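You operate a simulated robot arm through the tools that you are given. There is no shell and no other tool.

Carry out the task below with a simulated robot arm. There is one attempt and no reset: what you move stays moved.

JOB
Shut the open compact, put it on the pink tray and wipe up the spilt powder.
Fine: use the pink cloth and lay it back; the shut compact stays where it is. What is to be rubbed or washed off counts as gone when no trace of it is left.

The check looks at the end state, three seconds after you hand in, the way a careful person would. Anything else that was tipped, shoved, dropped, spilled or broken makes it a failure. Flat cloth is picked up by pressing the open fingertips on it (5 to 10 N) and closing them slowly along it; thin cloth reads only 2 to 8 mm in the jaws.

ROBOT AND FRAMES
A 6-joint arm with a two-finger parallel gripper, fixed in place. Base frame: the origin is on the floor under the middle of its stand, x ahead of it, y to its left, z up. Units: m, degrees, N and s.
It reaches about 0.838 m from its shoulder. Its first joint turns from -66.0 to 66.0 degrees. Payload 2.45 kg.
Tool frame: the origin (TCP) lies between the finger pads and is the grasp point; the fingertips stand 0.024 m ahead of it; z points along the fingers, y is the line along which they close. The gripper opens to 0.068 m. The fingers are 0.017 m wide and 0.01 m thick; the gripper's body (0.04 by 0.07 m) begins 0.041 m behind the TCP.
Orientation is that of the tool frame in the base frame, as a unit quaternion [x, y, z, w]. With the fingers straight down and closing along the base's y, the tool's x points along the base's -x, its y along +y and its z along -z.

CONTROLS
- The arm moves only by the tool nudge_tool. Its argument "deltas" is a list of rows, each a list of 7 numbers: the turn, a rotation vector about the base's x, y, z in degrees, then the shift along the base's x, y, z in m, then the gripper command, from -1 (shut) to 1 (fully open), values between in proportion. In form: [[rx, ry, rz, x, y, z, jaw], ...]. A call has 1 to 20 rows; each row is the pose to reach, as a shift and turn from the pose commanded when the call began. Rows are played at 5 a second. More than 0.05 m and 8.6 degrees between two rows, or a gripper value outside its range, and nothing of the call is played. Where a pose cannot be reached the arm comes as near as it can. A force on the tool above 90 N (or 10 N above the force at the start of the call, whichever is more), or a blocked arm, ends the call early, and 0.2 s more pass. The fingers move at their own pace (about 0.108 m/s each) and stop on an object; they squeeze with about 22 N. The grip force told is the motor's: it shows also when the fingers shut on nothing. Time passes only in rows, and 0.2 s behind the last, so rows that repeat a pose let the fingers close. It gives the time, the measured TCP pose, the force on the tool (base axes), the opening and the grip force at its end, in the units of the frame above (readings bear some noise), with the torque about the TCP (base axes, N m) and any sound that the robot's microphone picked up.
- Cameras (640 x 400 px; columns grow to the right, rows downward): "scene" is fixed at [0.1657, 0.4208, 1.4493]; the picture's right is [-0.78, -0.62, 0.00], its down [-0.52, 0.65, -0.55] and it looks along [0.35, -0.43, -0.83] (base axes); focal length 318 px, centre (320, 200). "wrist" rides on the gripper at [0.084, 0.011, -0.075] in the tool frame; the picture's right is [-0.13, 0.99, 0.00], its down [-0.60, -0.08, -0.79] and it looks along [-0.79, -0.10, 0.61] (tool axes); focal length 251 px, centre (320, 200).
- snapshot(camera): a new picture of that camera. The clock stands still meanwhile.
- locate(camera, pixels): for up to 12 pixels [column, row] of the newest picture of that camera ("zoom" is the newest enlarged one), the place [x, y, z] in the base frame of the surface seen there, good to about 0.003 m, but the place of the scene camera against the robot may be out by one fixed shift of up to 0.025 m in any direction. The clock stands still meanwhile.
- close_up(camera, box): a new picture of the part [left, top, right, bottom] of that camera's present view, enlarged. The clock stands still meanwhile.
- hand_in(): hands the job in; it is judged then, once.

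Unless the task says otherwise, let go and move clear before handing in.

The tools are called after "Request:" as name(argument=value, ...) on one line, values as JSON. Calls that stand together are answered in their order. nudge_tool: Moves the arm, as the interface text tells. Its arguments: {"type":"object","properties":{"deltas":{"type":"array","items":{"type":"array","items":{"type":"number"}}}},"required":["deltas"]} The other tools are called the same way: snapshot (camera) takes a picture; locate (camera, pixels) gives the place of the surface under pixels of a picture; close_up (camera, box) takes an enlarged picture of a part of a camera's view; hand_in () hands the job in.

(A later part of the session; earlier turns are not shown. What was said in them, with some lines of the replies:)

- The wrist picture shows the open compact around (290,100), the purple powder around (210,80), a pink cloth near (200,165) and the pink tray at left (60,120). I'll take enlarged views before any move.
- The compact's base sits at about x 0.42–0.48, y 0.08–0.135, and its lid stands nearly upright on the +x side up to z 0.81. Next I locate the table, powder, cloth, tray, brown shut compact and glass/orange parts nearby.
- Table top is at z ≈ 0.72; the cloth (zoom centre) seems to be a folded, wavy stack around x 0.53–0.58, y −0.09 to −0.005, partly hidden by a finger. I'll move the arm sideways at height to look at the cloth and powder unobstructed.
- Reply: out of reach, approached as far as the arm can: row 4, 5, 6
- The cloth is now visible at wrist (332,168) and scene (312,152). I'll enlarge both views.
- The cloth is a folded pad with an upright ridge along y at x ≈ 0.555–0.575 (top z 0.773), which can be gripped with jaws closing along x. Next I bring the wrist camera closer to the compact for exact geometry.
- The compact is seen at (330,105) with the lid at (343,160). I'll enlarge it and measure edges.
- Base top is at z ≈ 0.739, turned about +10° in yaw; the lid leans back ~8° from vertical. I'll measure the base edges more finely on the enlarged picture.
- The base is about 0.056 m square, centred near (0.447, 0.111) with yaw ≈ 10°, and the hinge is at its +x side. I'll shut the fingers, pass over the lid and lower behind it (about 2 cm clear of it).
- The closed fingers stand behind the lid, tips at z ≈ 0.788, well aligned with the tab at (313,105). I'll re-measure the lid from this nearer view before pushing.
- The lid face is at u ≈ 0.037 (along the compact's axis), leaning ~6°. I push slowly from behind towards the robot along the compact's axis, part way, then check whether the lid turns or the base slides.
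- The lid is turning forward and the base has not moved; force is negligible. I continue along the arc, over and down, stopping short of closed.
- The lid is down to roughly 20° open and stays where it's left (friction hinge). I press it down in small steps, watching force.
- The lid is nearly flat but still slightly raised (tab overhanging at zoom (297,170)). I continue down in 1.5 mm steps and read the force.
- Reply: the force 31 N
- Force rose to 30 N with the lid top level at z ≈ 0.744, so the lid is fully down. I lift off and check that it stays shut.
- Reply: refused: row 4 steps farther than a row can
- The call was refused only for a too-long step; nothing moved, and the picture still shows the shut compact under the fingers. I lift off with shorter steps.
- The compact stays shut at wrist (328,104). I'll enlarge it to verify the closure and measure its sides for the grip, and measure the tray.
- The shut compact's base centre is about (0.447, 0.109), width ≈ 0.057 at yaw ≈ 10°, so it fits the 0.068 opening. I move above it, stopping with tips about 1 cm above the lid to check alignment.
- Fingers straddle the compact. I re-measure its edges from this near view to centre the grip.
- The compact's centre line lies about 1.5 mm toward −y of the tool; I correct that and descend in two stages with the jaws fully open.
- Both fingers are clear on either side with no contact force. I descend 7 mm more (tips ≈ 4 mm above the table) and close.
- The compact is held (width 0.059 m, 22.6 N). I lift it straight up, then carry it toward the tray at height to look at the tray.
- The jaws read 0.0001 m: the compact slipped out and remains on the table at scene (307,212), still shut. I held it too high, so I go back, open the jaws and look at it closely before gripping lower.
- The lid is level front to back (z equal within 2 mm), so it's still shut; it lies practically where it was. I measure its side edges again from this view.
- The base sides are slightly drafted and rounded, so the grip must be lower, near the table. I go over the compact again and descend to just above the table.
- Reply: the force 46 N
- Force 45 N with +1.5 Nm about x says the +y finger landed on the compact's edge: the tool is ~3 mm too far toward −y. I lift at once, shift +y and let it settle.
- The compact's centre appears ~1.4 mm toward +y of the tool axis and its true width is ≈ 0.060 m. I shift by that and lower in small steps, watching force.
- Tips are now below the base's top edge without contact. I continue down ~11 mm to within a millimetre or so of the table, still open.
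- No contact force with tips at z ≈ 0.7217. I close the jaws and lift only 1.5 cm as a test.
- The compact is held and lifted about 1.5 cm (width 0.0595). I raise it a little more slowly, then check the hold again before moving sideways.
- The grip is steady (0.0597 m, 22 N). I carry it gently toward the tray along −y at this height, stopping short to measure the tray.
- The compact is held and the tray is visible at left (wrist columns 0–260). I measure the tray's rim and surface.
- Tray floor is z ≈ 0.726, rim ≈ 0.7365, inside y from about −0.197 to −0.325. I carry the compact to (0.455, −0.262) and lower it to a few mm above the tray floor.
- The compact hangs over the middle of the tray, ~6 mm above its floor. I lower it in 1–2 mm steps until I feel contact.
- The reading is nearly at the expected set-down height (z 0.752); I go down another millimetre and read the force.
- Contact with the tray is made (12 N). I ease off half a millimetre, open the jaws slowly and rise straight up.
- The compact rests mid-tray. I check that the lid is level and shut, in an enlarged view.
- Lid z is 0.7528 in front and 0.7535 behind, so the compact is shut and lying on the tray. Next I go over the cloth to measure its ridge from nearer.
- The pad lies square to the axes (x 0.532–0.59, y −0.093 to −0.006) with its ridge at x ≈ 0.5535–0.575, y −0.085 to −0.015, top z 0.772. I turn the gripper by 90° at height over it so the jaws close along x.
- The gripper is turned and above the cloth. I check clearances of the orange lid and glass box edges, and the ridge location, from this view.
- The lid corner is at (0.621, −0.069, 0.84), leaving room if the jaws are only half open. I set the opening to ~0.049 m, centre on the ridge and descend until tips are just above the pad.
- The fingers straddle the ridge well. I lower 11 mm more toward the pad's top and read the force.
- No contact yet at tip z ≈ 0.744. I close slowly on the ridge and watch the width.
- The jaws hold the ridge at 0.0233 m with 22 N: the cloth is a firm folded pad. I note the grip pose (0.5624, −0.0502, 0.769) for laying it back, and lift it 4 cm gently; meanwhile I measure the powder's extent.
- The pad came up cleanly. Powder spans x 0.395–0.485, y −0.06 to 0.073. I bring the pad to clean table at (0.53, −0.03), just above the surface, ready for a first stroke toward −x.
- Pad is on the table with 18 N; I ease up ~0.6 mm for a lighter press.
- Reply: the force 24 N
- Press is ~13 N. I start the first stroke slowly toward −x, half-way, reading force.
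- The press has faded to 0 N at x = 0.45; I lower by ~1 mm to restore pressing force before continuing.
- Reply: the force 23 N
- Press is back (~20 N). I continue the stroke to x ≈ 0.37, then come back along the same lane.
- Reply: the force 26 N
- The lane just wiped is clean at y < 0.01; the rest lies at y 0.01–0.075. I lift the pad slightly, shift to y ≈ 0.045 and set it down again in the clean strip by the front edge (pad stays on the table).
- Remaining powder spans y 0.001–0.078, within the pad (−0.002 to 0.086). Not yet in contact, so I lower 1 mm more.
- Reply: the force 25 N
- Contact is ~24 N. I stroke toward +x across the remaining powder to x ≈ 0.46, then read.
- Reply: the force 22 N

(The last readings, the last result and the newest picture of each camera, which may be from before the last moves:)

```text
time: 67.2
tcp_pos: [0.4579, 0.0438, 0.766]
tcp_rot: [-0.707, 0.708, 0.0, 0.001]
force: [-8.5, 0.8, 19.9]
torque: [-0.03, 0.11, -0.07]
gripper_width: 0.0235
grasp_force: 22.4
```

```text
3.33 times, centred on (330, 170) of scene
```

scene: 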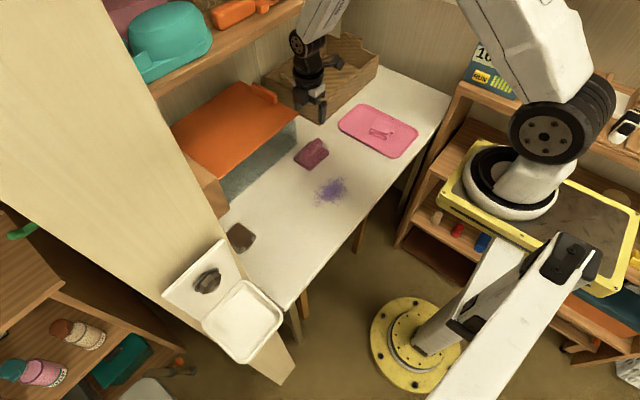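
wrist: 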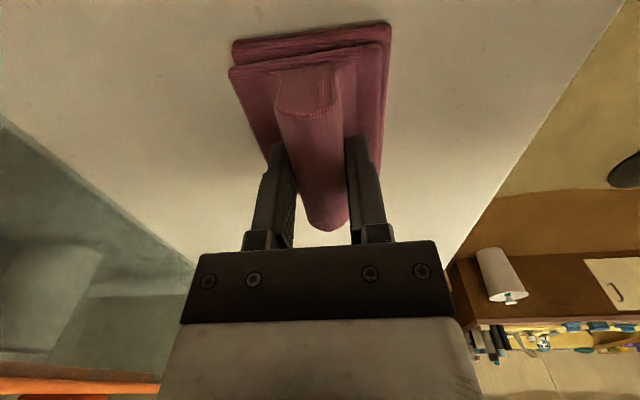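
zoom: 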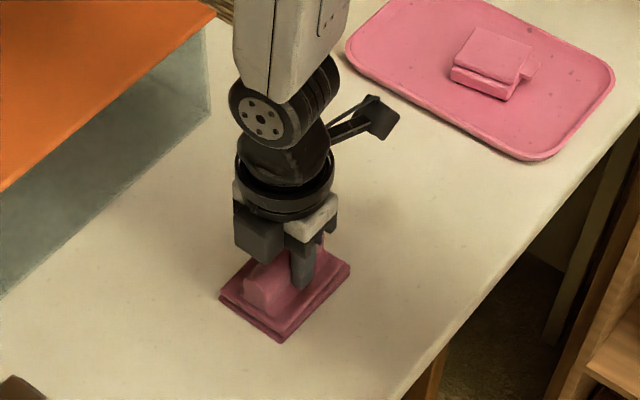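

The powder behind the pad is gone. I finish this stroke to x ≈ 0.53, then lift and move aside to inspect for traces.

Request:
nudge_tool(deltas=[[0, 0, 0, 0.008, 0, 0, -1], [0, 0, 0, 0.018, 0, 0, -1], [0, 0, 0, 0.028, 0, 0, -1], [0, 0, 0, 0.038, 0, 0, -1], [0, 0, 0, 0.048, 0, 0, -1], [0, 0, 0, 0.058, 0, 0, -1], [0, 0, 0, 0.065, 0, 0, -1], [0, 0, 0, 0.065, 0, 0.004, -1], [0, 0, 0, 0.065, 0, 0.015, -1], [0, 0, 0, 0.065, -0.01, 0.03, -1], [0, 0, 0, 0.065, -0.03, 0.04, -1], [0, 0, 0, 0.065, -0.05, 0.04, -1], [0, 0, 0, 0.065, -0.07, 0.04, -1], [0, 0, 0, 0.065, -0.085, 0.04, -1], [0, 0, 0, 0.065, -0.085, 0.04, -1]])

Request:
snapshot(camera="wrist")

Request:
close_up(camera="scene", box=[270, 150, 380, 240])

Request:
close_up(camera="wrist", box=[380, 20, 640, 260])

```text
time: 70.4
tcp_pos: [0.5231, -0.0413, 0.8057]
tcp_rot: [0.707, -0.707, -0.001, 0.0]
force: [-0.5, -1.0, -0.1]
torque: [-0.01, 0.0, 0.0]
gripper_width: 0.0233
grasp_force: 21.7
```

```text
taken
```

wrist: 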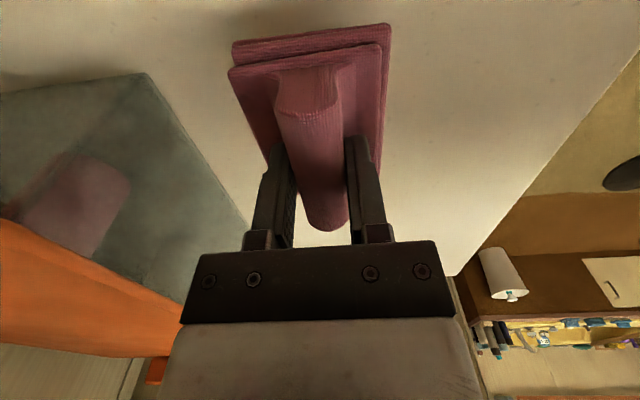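

```text
4.44 times, centred on (325, 195) of scene
```

zoom: 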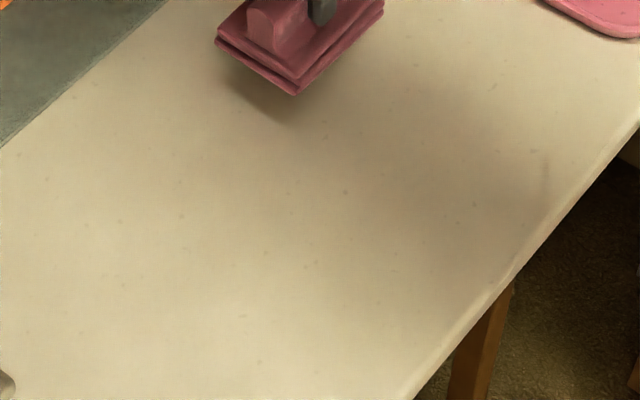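

```text
1.67 times, centred on (510, 140) of wrist
```

zoom: 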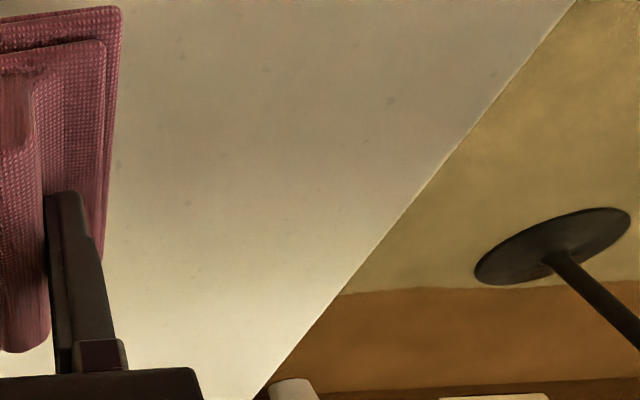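

Both views show no purple left. I enlarge the wiped region more strongly to look for faint specks.

Request:
close_up(camera="scene", box=[295, 165, 365, 215])

Request:
close_up(camera="wrist", box=[390, 0, 520, 130])

Request:
close_up(camera="wrist", box=[390, 100, 520, 250])

```text
8.00 times, centred on (330, 190) of scene
```

zoom: 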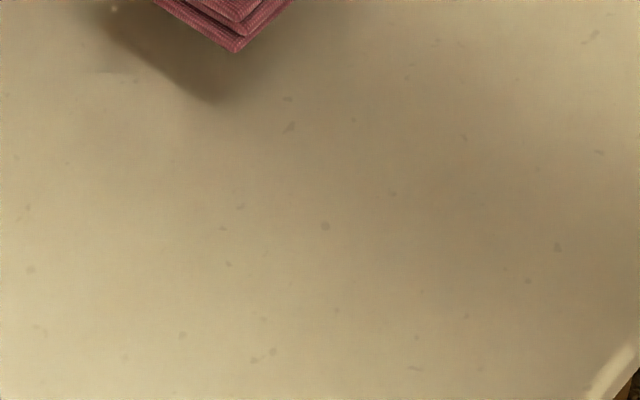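

```text
3.08 times, centred on (455, 65) of wrist
```

zoom: 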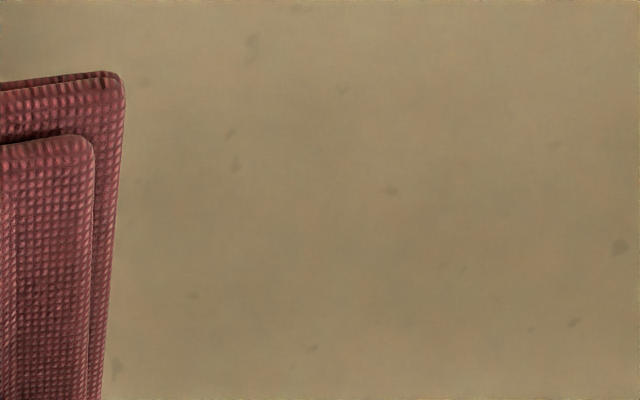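

```text
2.67 times, centred on (455, 175) of wrist
```

zoom: 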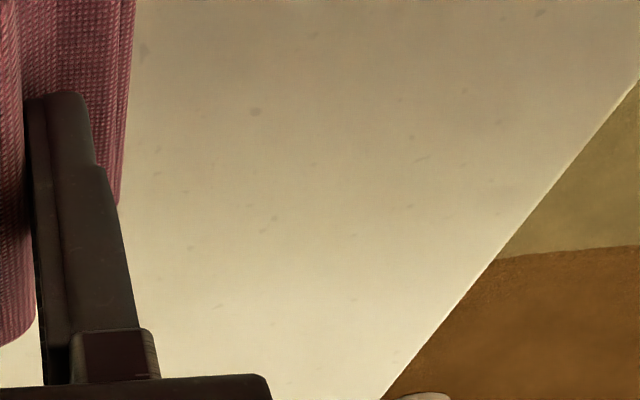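

No trace is visible, but as lane 1 was partly wiped with light pressure I'll do one more pass there. I set the pad down at (0.523, −0.035).

Request:
nudge_tool(deltas=[[0, 0, 0, 0, 0.003, -0.01, -1], [0, 0, 0, 0, 0.005, -0.022, -1], [0, 0, 0, 0, 0.005, -0.033, -1], [0, 0, 0, 0, 0.005, -0.037, -1], [0, 0, 0, 0, 0.005, -0.0392, -1], [0, 0, 0, 0, 0.005, -0.0392, -1]])

```text
time: 71.8
tcp_pos: [0.5232, -0.036, 0.7671]
tcp_rot: [-0.707, 0.708, 0.0, -0.001]
force: [0.0, 0.1, -0.1]
torque: [-0.03, 0.02, 0.0]
gripper_width: 0.0233
grasp_force: 22.5
```

Request:
nudge_tool(deltas=[[0, 0, 0, 0, 0, -0.0008, -1], [0, 0, 0, 0, 0, -0.0012, -1], [0, 0, 0, 0, 0, -0.0012, -1]])

```text
time: 72.6
tcp_pos: [0.5234, -0.0363, 0.7666]
tcp_rot: [-0.707, 0.707, 0.0, 0.001]
force: [0.3, -1.8, 2.1]
torque: [-0.02, 0.04, 0.02]
gripper_width: 0.0233
grasp_force: 21.9
```

Contact is just beginning (2 N). I go 0.8 mm lower and stroke toward −x in the same call, to x ≈ 0.45 first.

Request:
nudge_tool(deltas=[[0, 0, 0, 0, 0, -0.0008, -1], [0, 0, 0, -0.005, 0, -0.0008, -1], [0, 0, 0, -0.014, 0, -0.0009, -1], [0, 0, 0, -0.025, 0, -0.001, -1], [0, 0, 0, -0.036, 0, -0.0011, -1], [0, 0, 0, -0.047, 0, -0.0012, -1], [0, 0, 0, -0.058, 0, -0.0013, -1], [0, 0, 0, -0.068, 0, -0.0014, -1], [0, 0, 0, -0.075, 0, -0.0014, -1]])

```text
time: 74.6
tcp_pos: [0.4477, -0.0356, 0.7641]
tcp_rot: [-0.707, 0.707, 0.001, 0.0]
force: [3.4, 1.8, 6.1]
torque: [-0.02, -0.04, 0.01]
gripper_width: 0.0239
grasp_force: 21.9
```

Press is 6 N here; I continue to x ≈ 0.385 slightly lower, then lift.

Request:
nudge_tool(deltas=[[0, 0, 0, -0.008, 0, -0.0004, -1], [0, 0, 0, -0.018, 0, -0.0005, -1], [0, 0, 0, -0.029, 0, -0.0005, -1], [0, 0, 0, -0.04, 0, -0.0005, -1], [0, 0, 0, -0.051, 0, -0.0005, -1], [0, 0, 0, -0.06, 0, -0.0005, -1], [0, 0, 0, -0.063, 0, -0.0005, -1]])

```text
time: 76.2
tcp_pos: [0.3859, -0.0367, 0.7647]
tcp_rot: [-0.707, 0.707, 0.0, 0.0]
force: [-0.9, -0.2, -0.5]
torque: [0.0, -0.01, 0.05]
gripper_width: 0.0232
grasp_force: 21.7
```

Request:
nudge_tool(deltas=[[0, 0, 0, 0, 0.002, 0.006, -1], [0, 0, 0, 0, 0.015, 0.008, -1], [0, 0, 0, 0, 0.03, 0.008, -1], [0, 0, 0, 0, 0.042, 0.008, -1], [0, 0, 0, 0, 0.045, 0.005, -1], [0, 0, 0, 0, 0.045, 0.001, -1], [0, 0, 0, 0, 0.045, -0.001, -1], [0, 0, 0, 0, 0.045, -0.001, -1]])

```text
time: 78.0
tcp_pos: [0.3854, 0.0077, 0.7639]
tcp_rot: [0.707, -0.707, 0.001, -0.001]
force: [-1.1, -0.8, 26.9]
torque: [-0.02, 0.08, -0.03]
gripper_width: 0.0236
grasp_force: 22.2
```

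The pad is pressed (27 N) at (0.385, 0.008), the seam between the two earlier lanes. I ease 0.4 mm and stroke toward +x to 0.52.

Request:
nudge_tool(deltas=[[0, 0, 0, 0.004, 0, 0.0004, -1], [0, 0, 0, 0.013, 0, 0.0004, -1], [0, 0, 0, 0.024, 0, 0.0004, -1], [0, 0, 0, 0.035, 0, 0.0004, -1], [0, 0, 0, 0.046, 0, 0.0004, -1], [0, 0, 0, 0.057, 0, 0.0004, -1], [0, 0, 0, 0.068, 0, 0.0004, -1], [0, 0, 0, 0.079, 0, 0.0004, -1], [0, 0, 0, 0.09, 0, 0.0004, -1], [0, 0, 0, 0.101, 0, 0.0004, -1], [0, 0, 0, 0.112, 0, 0.0004, -1], [0, 0, 0, 0.123, 0, 0.0004, -1], [0, 0, 0, 0.132, 0, 0.0004, -1]])

Request:
snapshot(camera="wrist")

Request:
close_up(camera="scene", box=[270, 110, 390, 230])

```text
time: 80.8
tcp_pos: [0.5198, 0.008, 0.7623]
tcp_rot: [-0.707, 0.707, 0.0, 0.0]
force: [0.2, -0.4, 0.2]
torque: [0.0, 0.02, 0.04]
gripper_width: 0.0234
grasp_force: 22.4
```

```text
taken
```

wrist: 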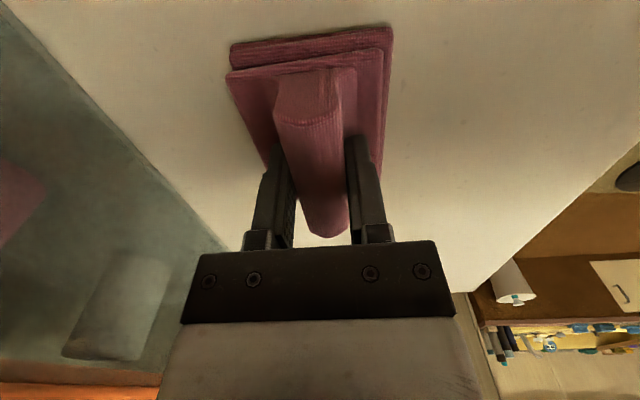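

```text
3.33 times, centred on (330, 170) of scene
```

zoom: 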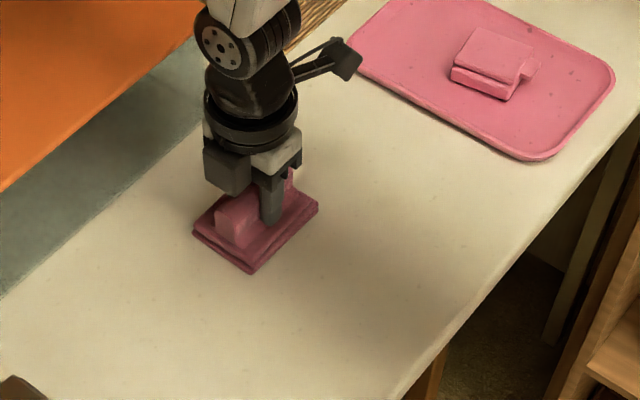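

The table looks clean along the whole lane. I measure the pad's place relative to the tool so that I can lay it back in its original spot.

Request:
locate(camera="wrist", pixels=[[231, 47], [390, 30], [230, 72], [388, 50], [320, 36], [310, 75], [322, 228], [310, 120], [384, 150]])

Request:
nudge_tool(deltas=[[0, 0, 0, 0, 0, 0.004, -1], [0, 0, 0, 0.002, -0.005, 0.012, -1], [0, 0, 0, 0.01, -0.015, 0.018, -1], [0, 0, 0, 0.02, -0.03, 0.02, -1], [0, 0, 0, 0.03, -0.045, 0.02, -1], [0, 0, 0, 0.04, -0.056, 0.02, -1], [0, 0, 0, 0.0425, -0.058, 0.02, -1], [0, 0, 0, 0.0425, -0.058, 0.02, -1]])

Request:
snapshot(camera="wrist")

Request:
close_up(camera="scene", box=[260, 90, 370, 220])

```text
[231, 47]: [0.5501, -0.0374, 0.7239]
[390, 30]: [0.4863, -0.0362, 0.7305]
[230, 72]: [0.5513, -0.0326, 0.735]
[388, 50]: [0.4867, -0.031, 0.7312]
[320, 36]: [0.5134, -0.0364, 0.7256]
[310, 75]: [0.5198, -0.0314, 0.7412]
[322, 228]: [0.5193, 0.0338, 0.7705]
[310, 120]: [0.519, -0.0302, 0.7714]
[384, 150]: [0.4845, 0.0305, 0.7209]
```

```text
time: 82.6
tcp_pos: [0.5601, -0.0498, 0.7837]
tcp_rot: [-0.707, 0.708, -0.001, 0.0]
force: [0.0, -0.1, -0.5]
torque: [0.0, 0.02, 0.0]
gripper_width: 0.0233
grasp_force: 22.1
```

```text
taken
```

wrist: 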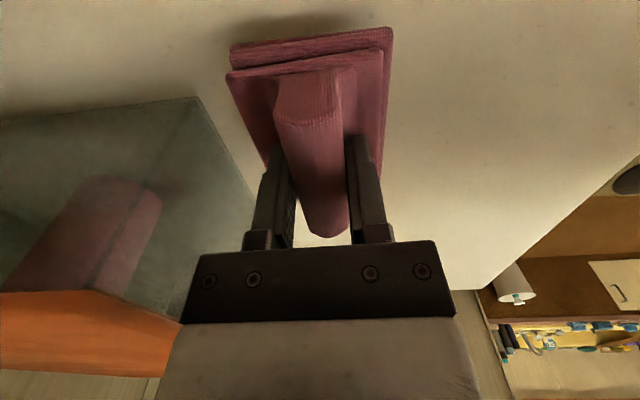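

```text
3.08 times, centred on (315, 155) of scene
```

zoom: 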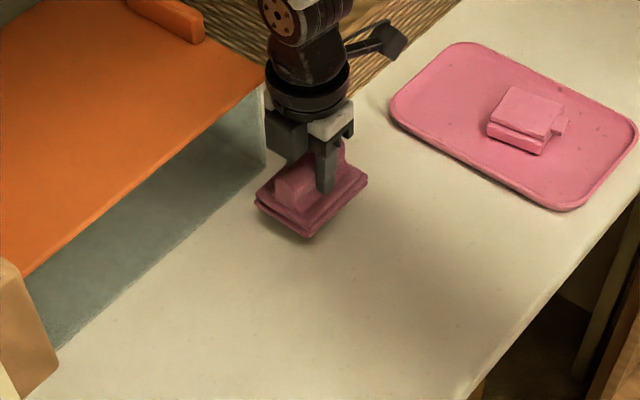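

The pad is over its original spot, offset −2 mm in x; I correct and lower until light contact.

Request:
nudge_tool(deltas=[[0, 0, 0, 0.001, 0, -0.005, -1], [0, 0, 0, 0.002, 0, -0.01, -1], [0, 0, 0, 0.002, 0, -0.015, -1], [0, 0, 0, 0.002, 0, -0.018, -1], [0, 0, 0, 0.002, 0, -0.018, -1]])

```text
time: 83.8
tcp_pos: [0.5635, -0.0503, 0.7654]
tcp_rot: [0.707, -0.707, 0.0, 0.0]
force: [0.1, 0.0, -0.2]
torque: [0.0, -0.01, 0.03]
gripper_width: 0.0235
grasp_force: 21.9
```

Request:
nudge_tool(deltas=[[0, 0, 0, 0, 0, -0.001, -1], [0, 0, 0, 0, 0, -0.002, -1], [0, 0, 0, 0, 0, -0.002, -1]])

```text
time: 84.6
tcp_pos: [0.5633, -0.0485, 0.7625]
tcp_rot: [0.707, -0.707, 0.0, 0.0]
force: [-1.1, -0.1, 0.0]
torque: [0.01, 0.01, 0.01]
gripper_width: 0.0232
grasp_force: 21.6
```

Request:
nudge_tool(deltas=[[0, 0, 0, 0, 0, -0.001, -1], [0, 0, 0, 0, 0, -0.0015, -1], [0, 0, 0, 0, 0, -0.0015, -1]])

Request:
close_up(camera="scene", box=[280, 110, 350, 180])

```text
time: 85.4
tcp_pos: [0.5651, -0.0495, 0.7615]
tcp_rot: [-0.707, 0.708, -0.001, 0.0]
force: [-6.1, 3.6, 25.0]
torque: [0.09, 0.15, -0.03]
gripper_width: 0.0236
grasp_force: 21.7
```

```text
5.71 times, centred on (315, 145) of scene
```

zoom: 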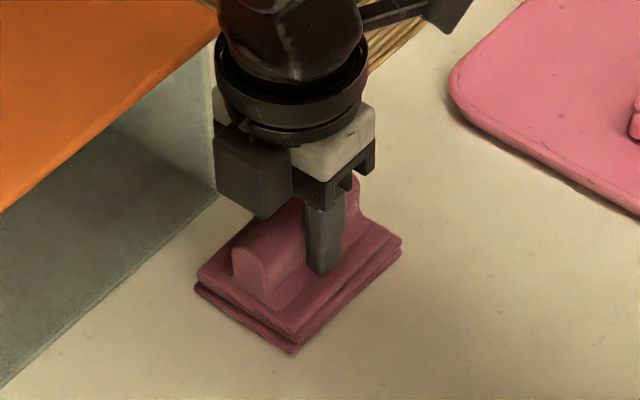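

The pad rests on the table (25 N). I relieve the pressure by ~1.2 mm, then open slowly to half and rise straight up.

Request:
nudge_tool(deltas=[[0, 0, 0, 0, 0, 0.0006, -1], [0, 0, 0, 0, 0, 0.0012, -1], [0, 0, 0, 0, 0, 0.0012, -0.2], [0, 0, 0, 0, 0, 0.0015, 0], [0, 0, 0, 0, 0, 0.002, 0.2], [0, 0, 0, 0, 0, 0.003, 0.35], [0, 0, 0, 0, 0, 0.005, 0.35], [0, 0, 0, 0, 0, 0.012, 0.35], [0, 0, 0, 0, 0, 0.025, 0.35], [0, 0, 0, 0, 0, 0.045, 0.35], [0, 0, 0, 0, 0, 0.075, 0.35], [0, 0, 0, 0, 0, 0.11, 0.35], [0, 0, 0, 0, 0, 0.14, 0.35], [0, 0, 0, 0, 0, 0.14, 0.35]])

Request:
snapshot(camera="wrist")

Request:
snapshot(camera="scene")

```text
time: 88.4
tcp_pos: [0.5653, -0.048, 0.9024]
tcp_rot: [0.707, -0.707, 0.0, 0.0]
force: [0.8, -0.2, -0.5]
torque: [0.02, -0.02, -0.03]
gripper_width: 0.0459
grasp_force: 0.2
```

```text
taken
```

wrist: 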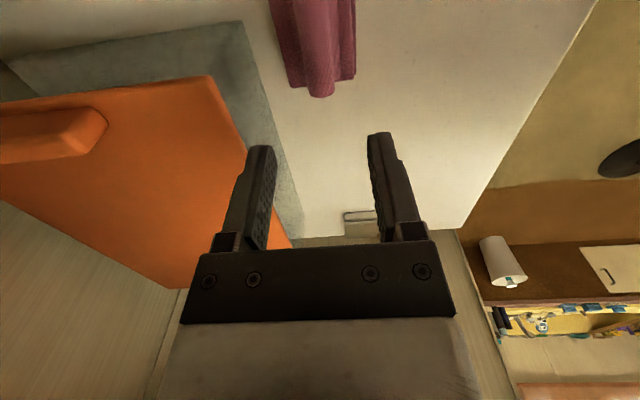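

```text
taken
```

scene: 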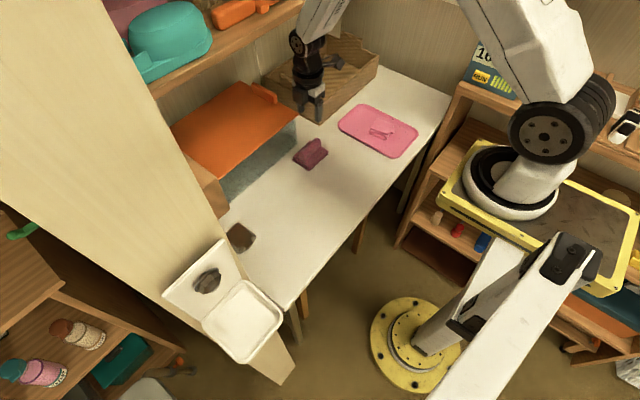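

The cloth is released and appears at its old place (wrist ridge end at (321,96), as before). I check its position and shape closely.

Request:
close_up(camera="wrist", box=[250, 0, 400, 110])

Request:
locate(camera="wrist", pixels=[[272, 10], [354, 10], [290, 83], [355, 75], [322, 94], [322, 60]])

Request:
close_up(camera="scene", box=[270, 130, 360, 230])

```text
3.64 times, centred on (325, 55) of wrist
```

zoom: 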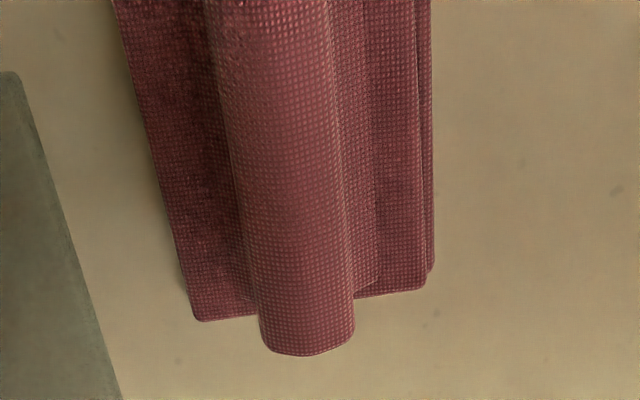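

```text
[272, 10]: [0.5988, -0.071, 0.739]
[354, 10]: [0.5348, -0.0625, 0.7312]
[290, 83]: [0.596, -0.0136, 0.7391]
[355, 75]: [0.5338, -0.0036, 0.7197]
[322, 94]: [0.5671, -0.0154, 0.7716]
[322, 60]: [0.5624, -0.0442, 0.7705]
```

```text
4.00 times, centred on (315, 180) of scene
```

zoom: 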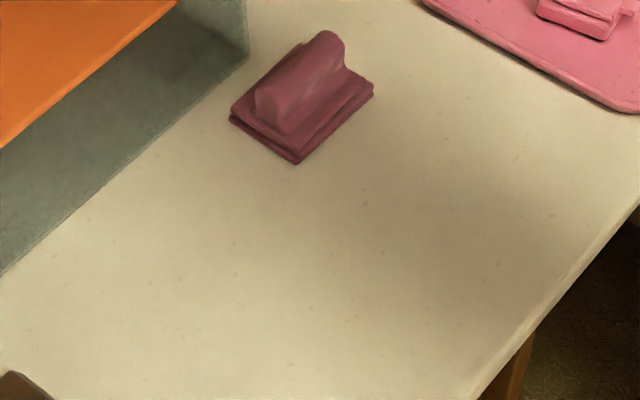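

The cloth lies within 2–3 mm of its original spot. I return the arm to its starting pose, clear of everything, to compare the table with the first pictures.

Request:
nudge_tool(deltas=[[0, 0, -8, -0.012, 0.01, 0.01, 0.35], [0, 0, -16, -0.028, 0.028, 0.02, 0.35], [0, 0, -24, -0.046, 0.048, 0.03, 0.5], [0, 0, -32, -0.064, 0.068, 0.04, 0.7], [0, 0, -40, -0.082, 0.088, 0.045, 1], [0, 0, -48, -0.1, 0.108, 0.05, 1], [0, 0, -56, -0.118, 0.128, 0.051, 1], [0, 0, -64, -0.136, 0.148, 0.051, 1], [0, 0, -72, -0.154, 0.168, 0.051, 1], [0, 0, -80, -0.17, 0.188, 0.051, 1], [0, 0, -88, -0.182, 0.204, 0.051, 1], [0, 0, -90, -0.184, 0.2075, 0.051, 1], [0, 0, -90, -0.184, 0.2075, 0.051, 1], [0, 0, -90, -0.184, 0.2075, 0.051, 1]])

Request:
snapshot(camera="wrist")

Request:
snapshot(camera="scene")

Request:
close_up(camera="wrist", box=[140, 20, 460, 220])

Request:
close_up(camera="scene", box=[220, 80, 440, 260])

```text
time: 91.4
tcp_pos: [0.3794, 0.1578, 0.9533]
tcp_rot: [0.0, 1.0, 0.001, 0.0]
force: [-1.0, -0.7, -0.4]
torque: [0.0, 0.01, -0.01]
gripper_width: 0.0679
grasp_force: 0.0
```

```text
taken
```

wrist: 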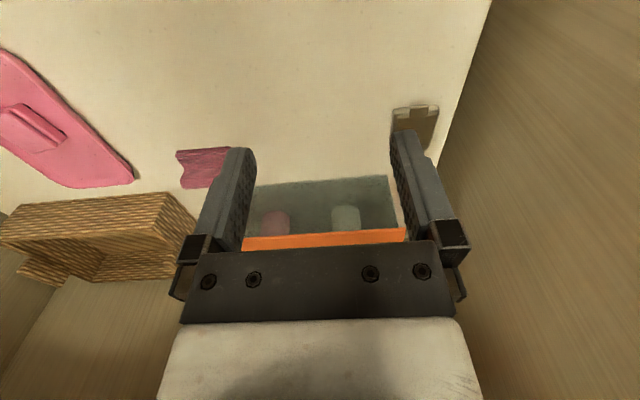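

```text
taken
```

scene: 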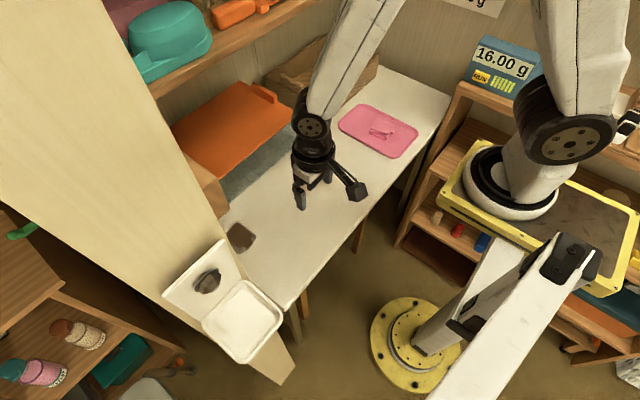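

```text
2.00 times, centred on (300, 120) of wrist
```

zoom: 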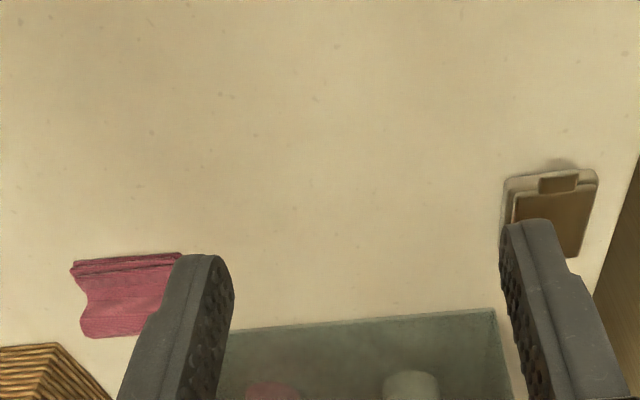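

```text
2.22 times, centred on (330, 170) of scene
```

zoom: 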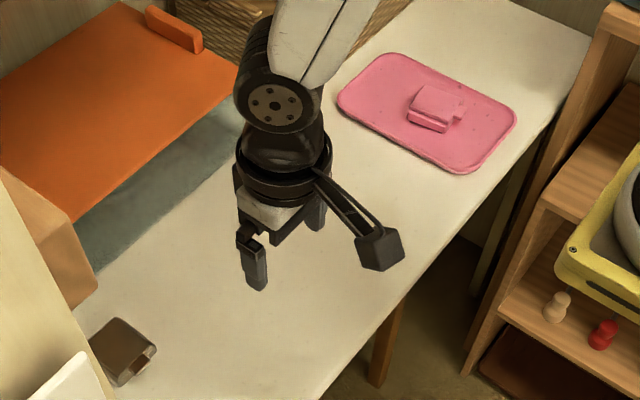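

The table shows no purple, the brown compact (wrist (415,125)) is untouched, cloth and tray are in place. One last strong enlargement of the wiped area and of the compact on the tray before handing in.

Request:
close_up(camera="wrist", box=[150, 30, 270, 120])

Request:
close_up(camera="wrist", box=[230, 30, 340, 120])

Request:
close_up(camera="scene", box=[350, 100, 420, 160])

```text
4.44 times, centred on (210, 75) of wrist
```

zoom: 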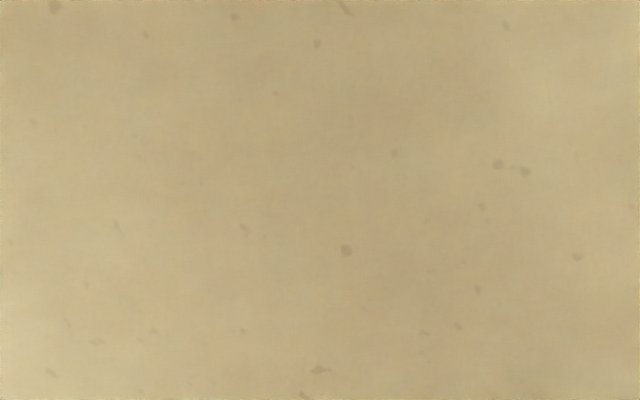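

```text
4.44 times, centred on (285, 75) of wrist
```

zoom: 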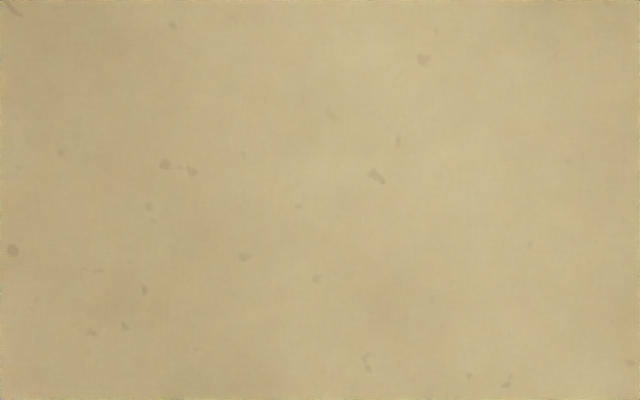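

```text
6.67 times, centred on (385, 130) of scene
```

zoom: 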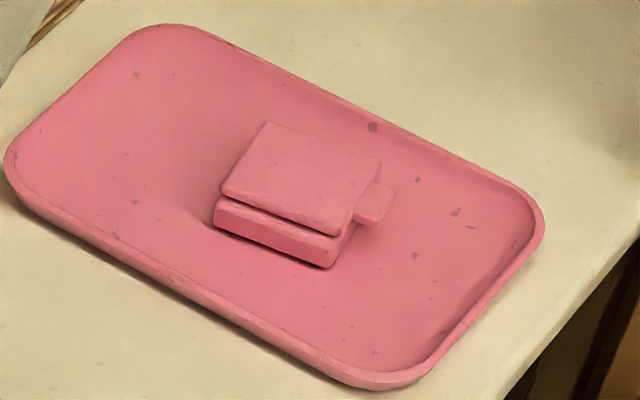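

No purple remains in the wiped area; only the table's own grey flecks, which are spread over the whole table, are left. The compact is shut on the tray and the arm is clear, so I hand in.

Request:
hand_in()

```text
The job is handed in.
```

I've handed in the job: the pink compact is shut and on the pink tray, the powder is wiped up, and the pink cloth is back in its place.

- **Compact:** I closed the lid and pressed it down until it stopped. On the tray it sits level and shut. My first grip on the compact slipped and it stayed on the table, so I gripped it lower and carried it over.
- **Powder:** I wiped the whole area and went over most of it a second time. Enlarged views show no purple, only the table's own grey flecks.
- **Cloth:** It lies within about 2–3 mm of where it started.
- **Other objects:** The brown compact, which was already shut, was not touched, and the last pictures show nothing else moved.

The arm finished clear of everything with its jaws open.
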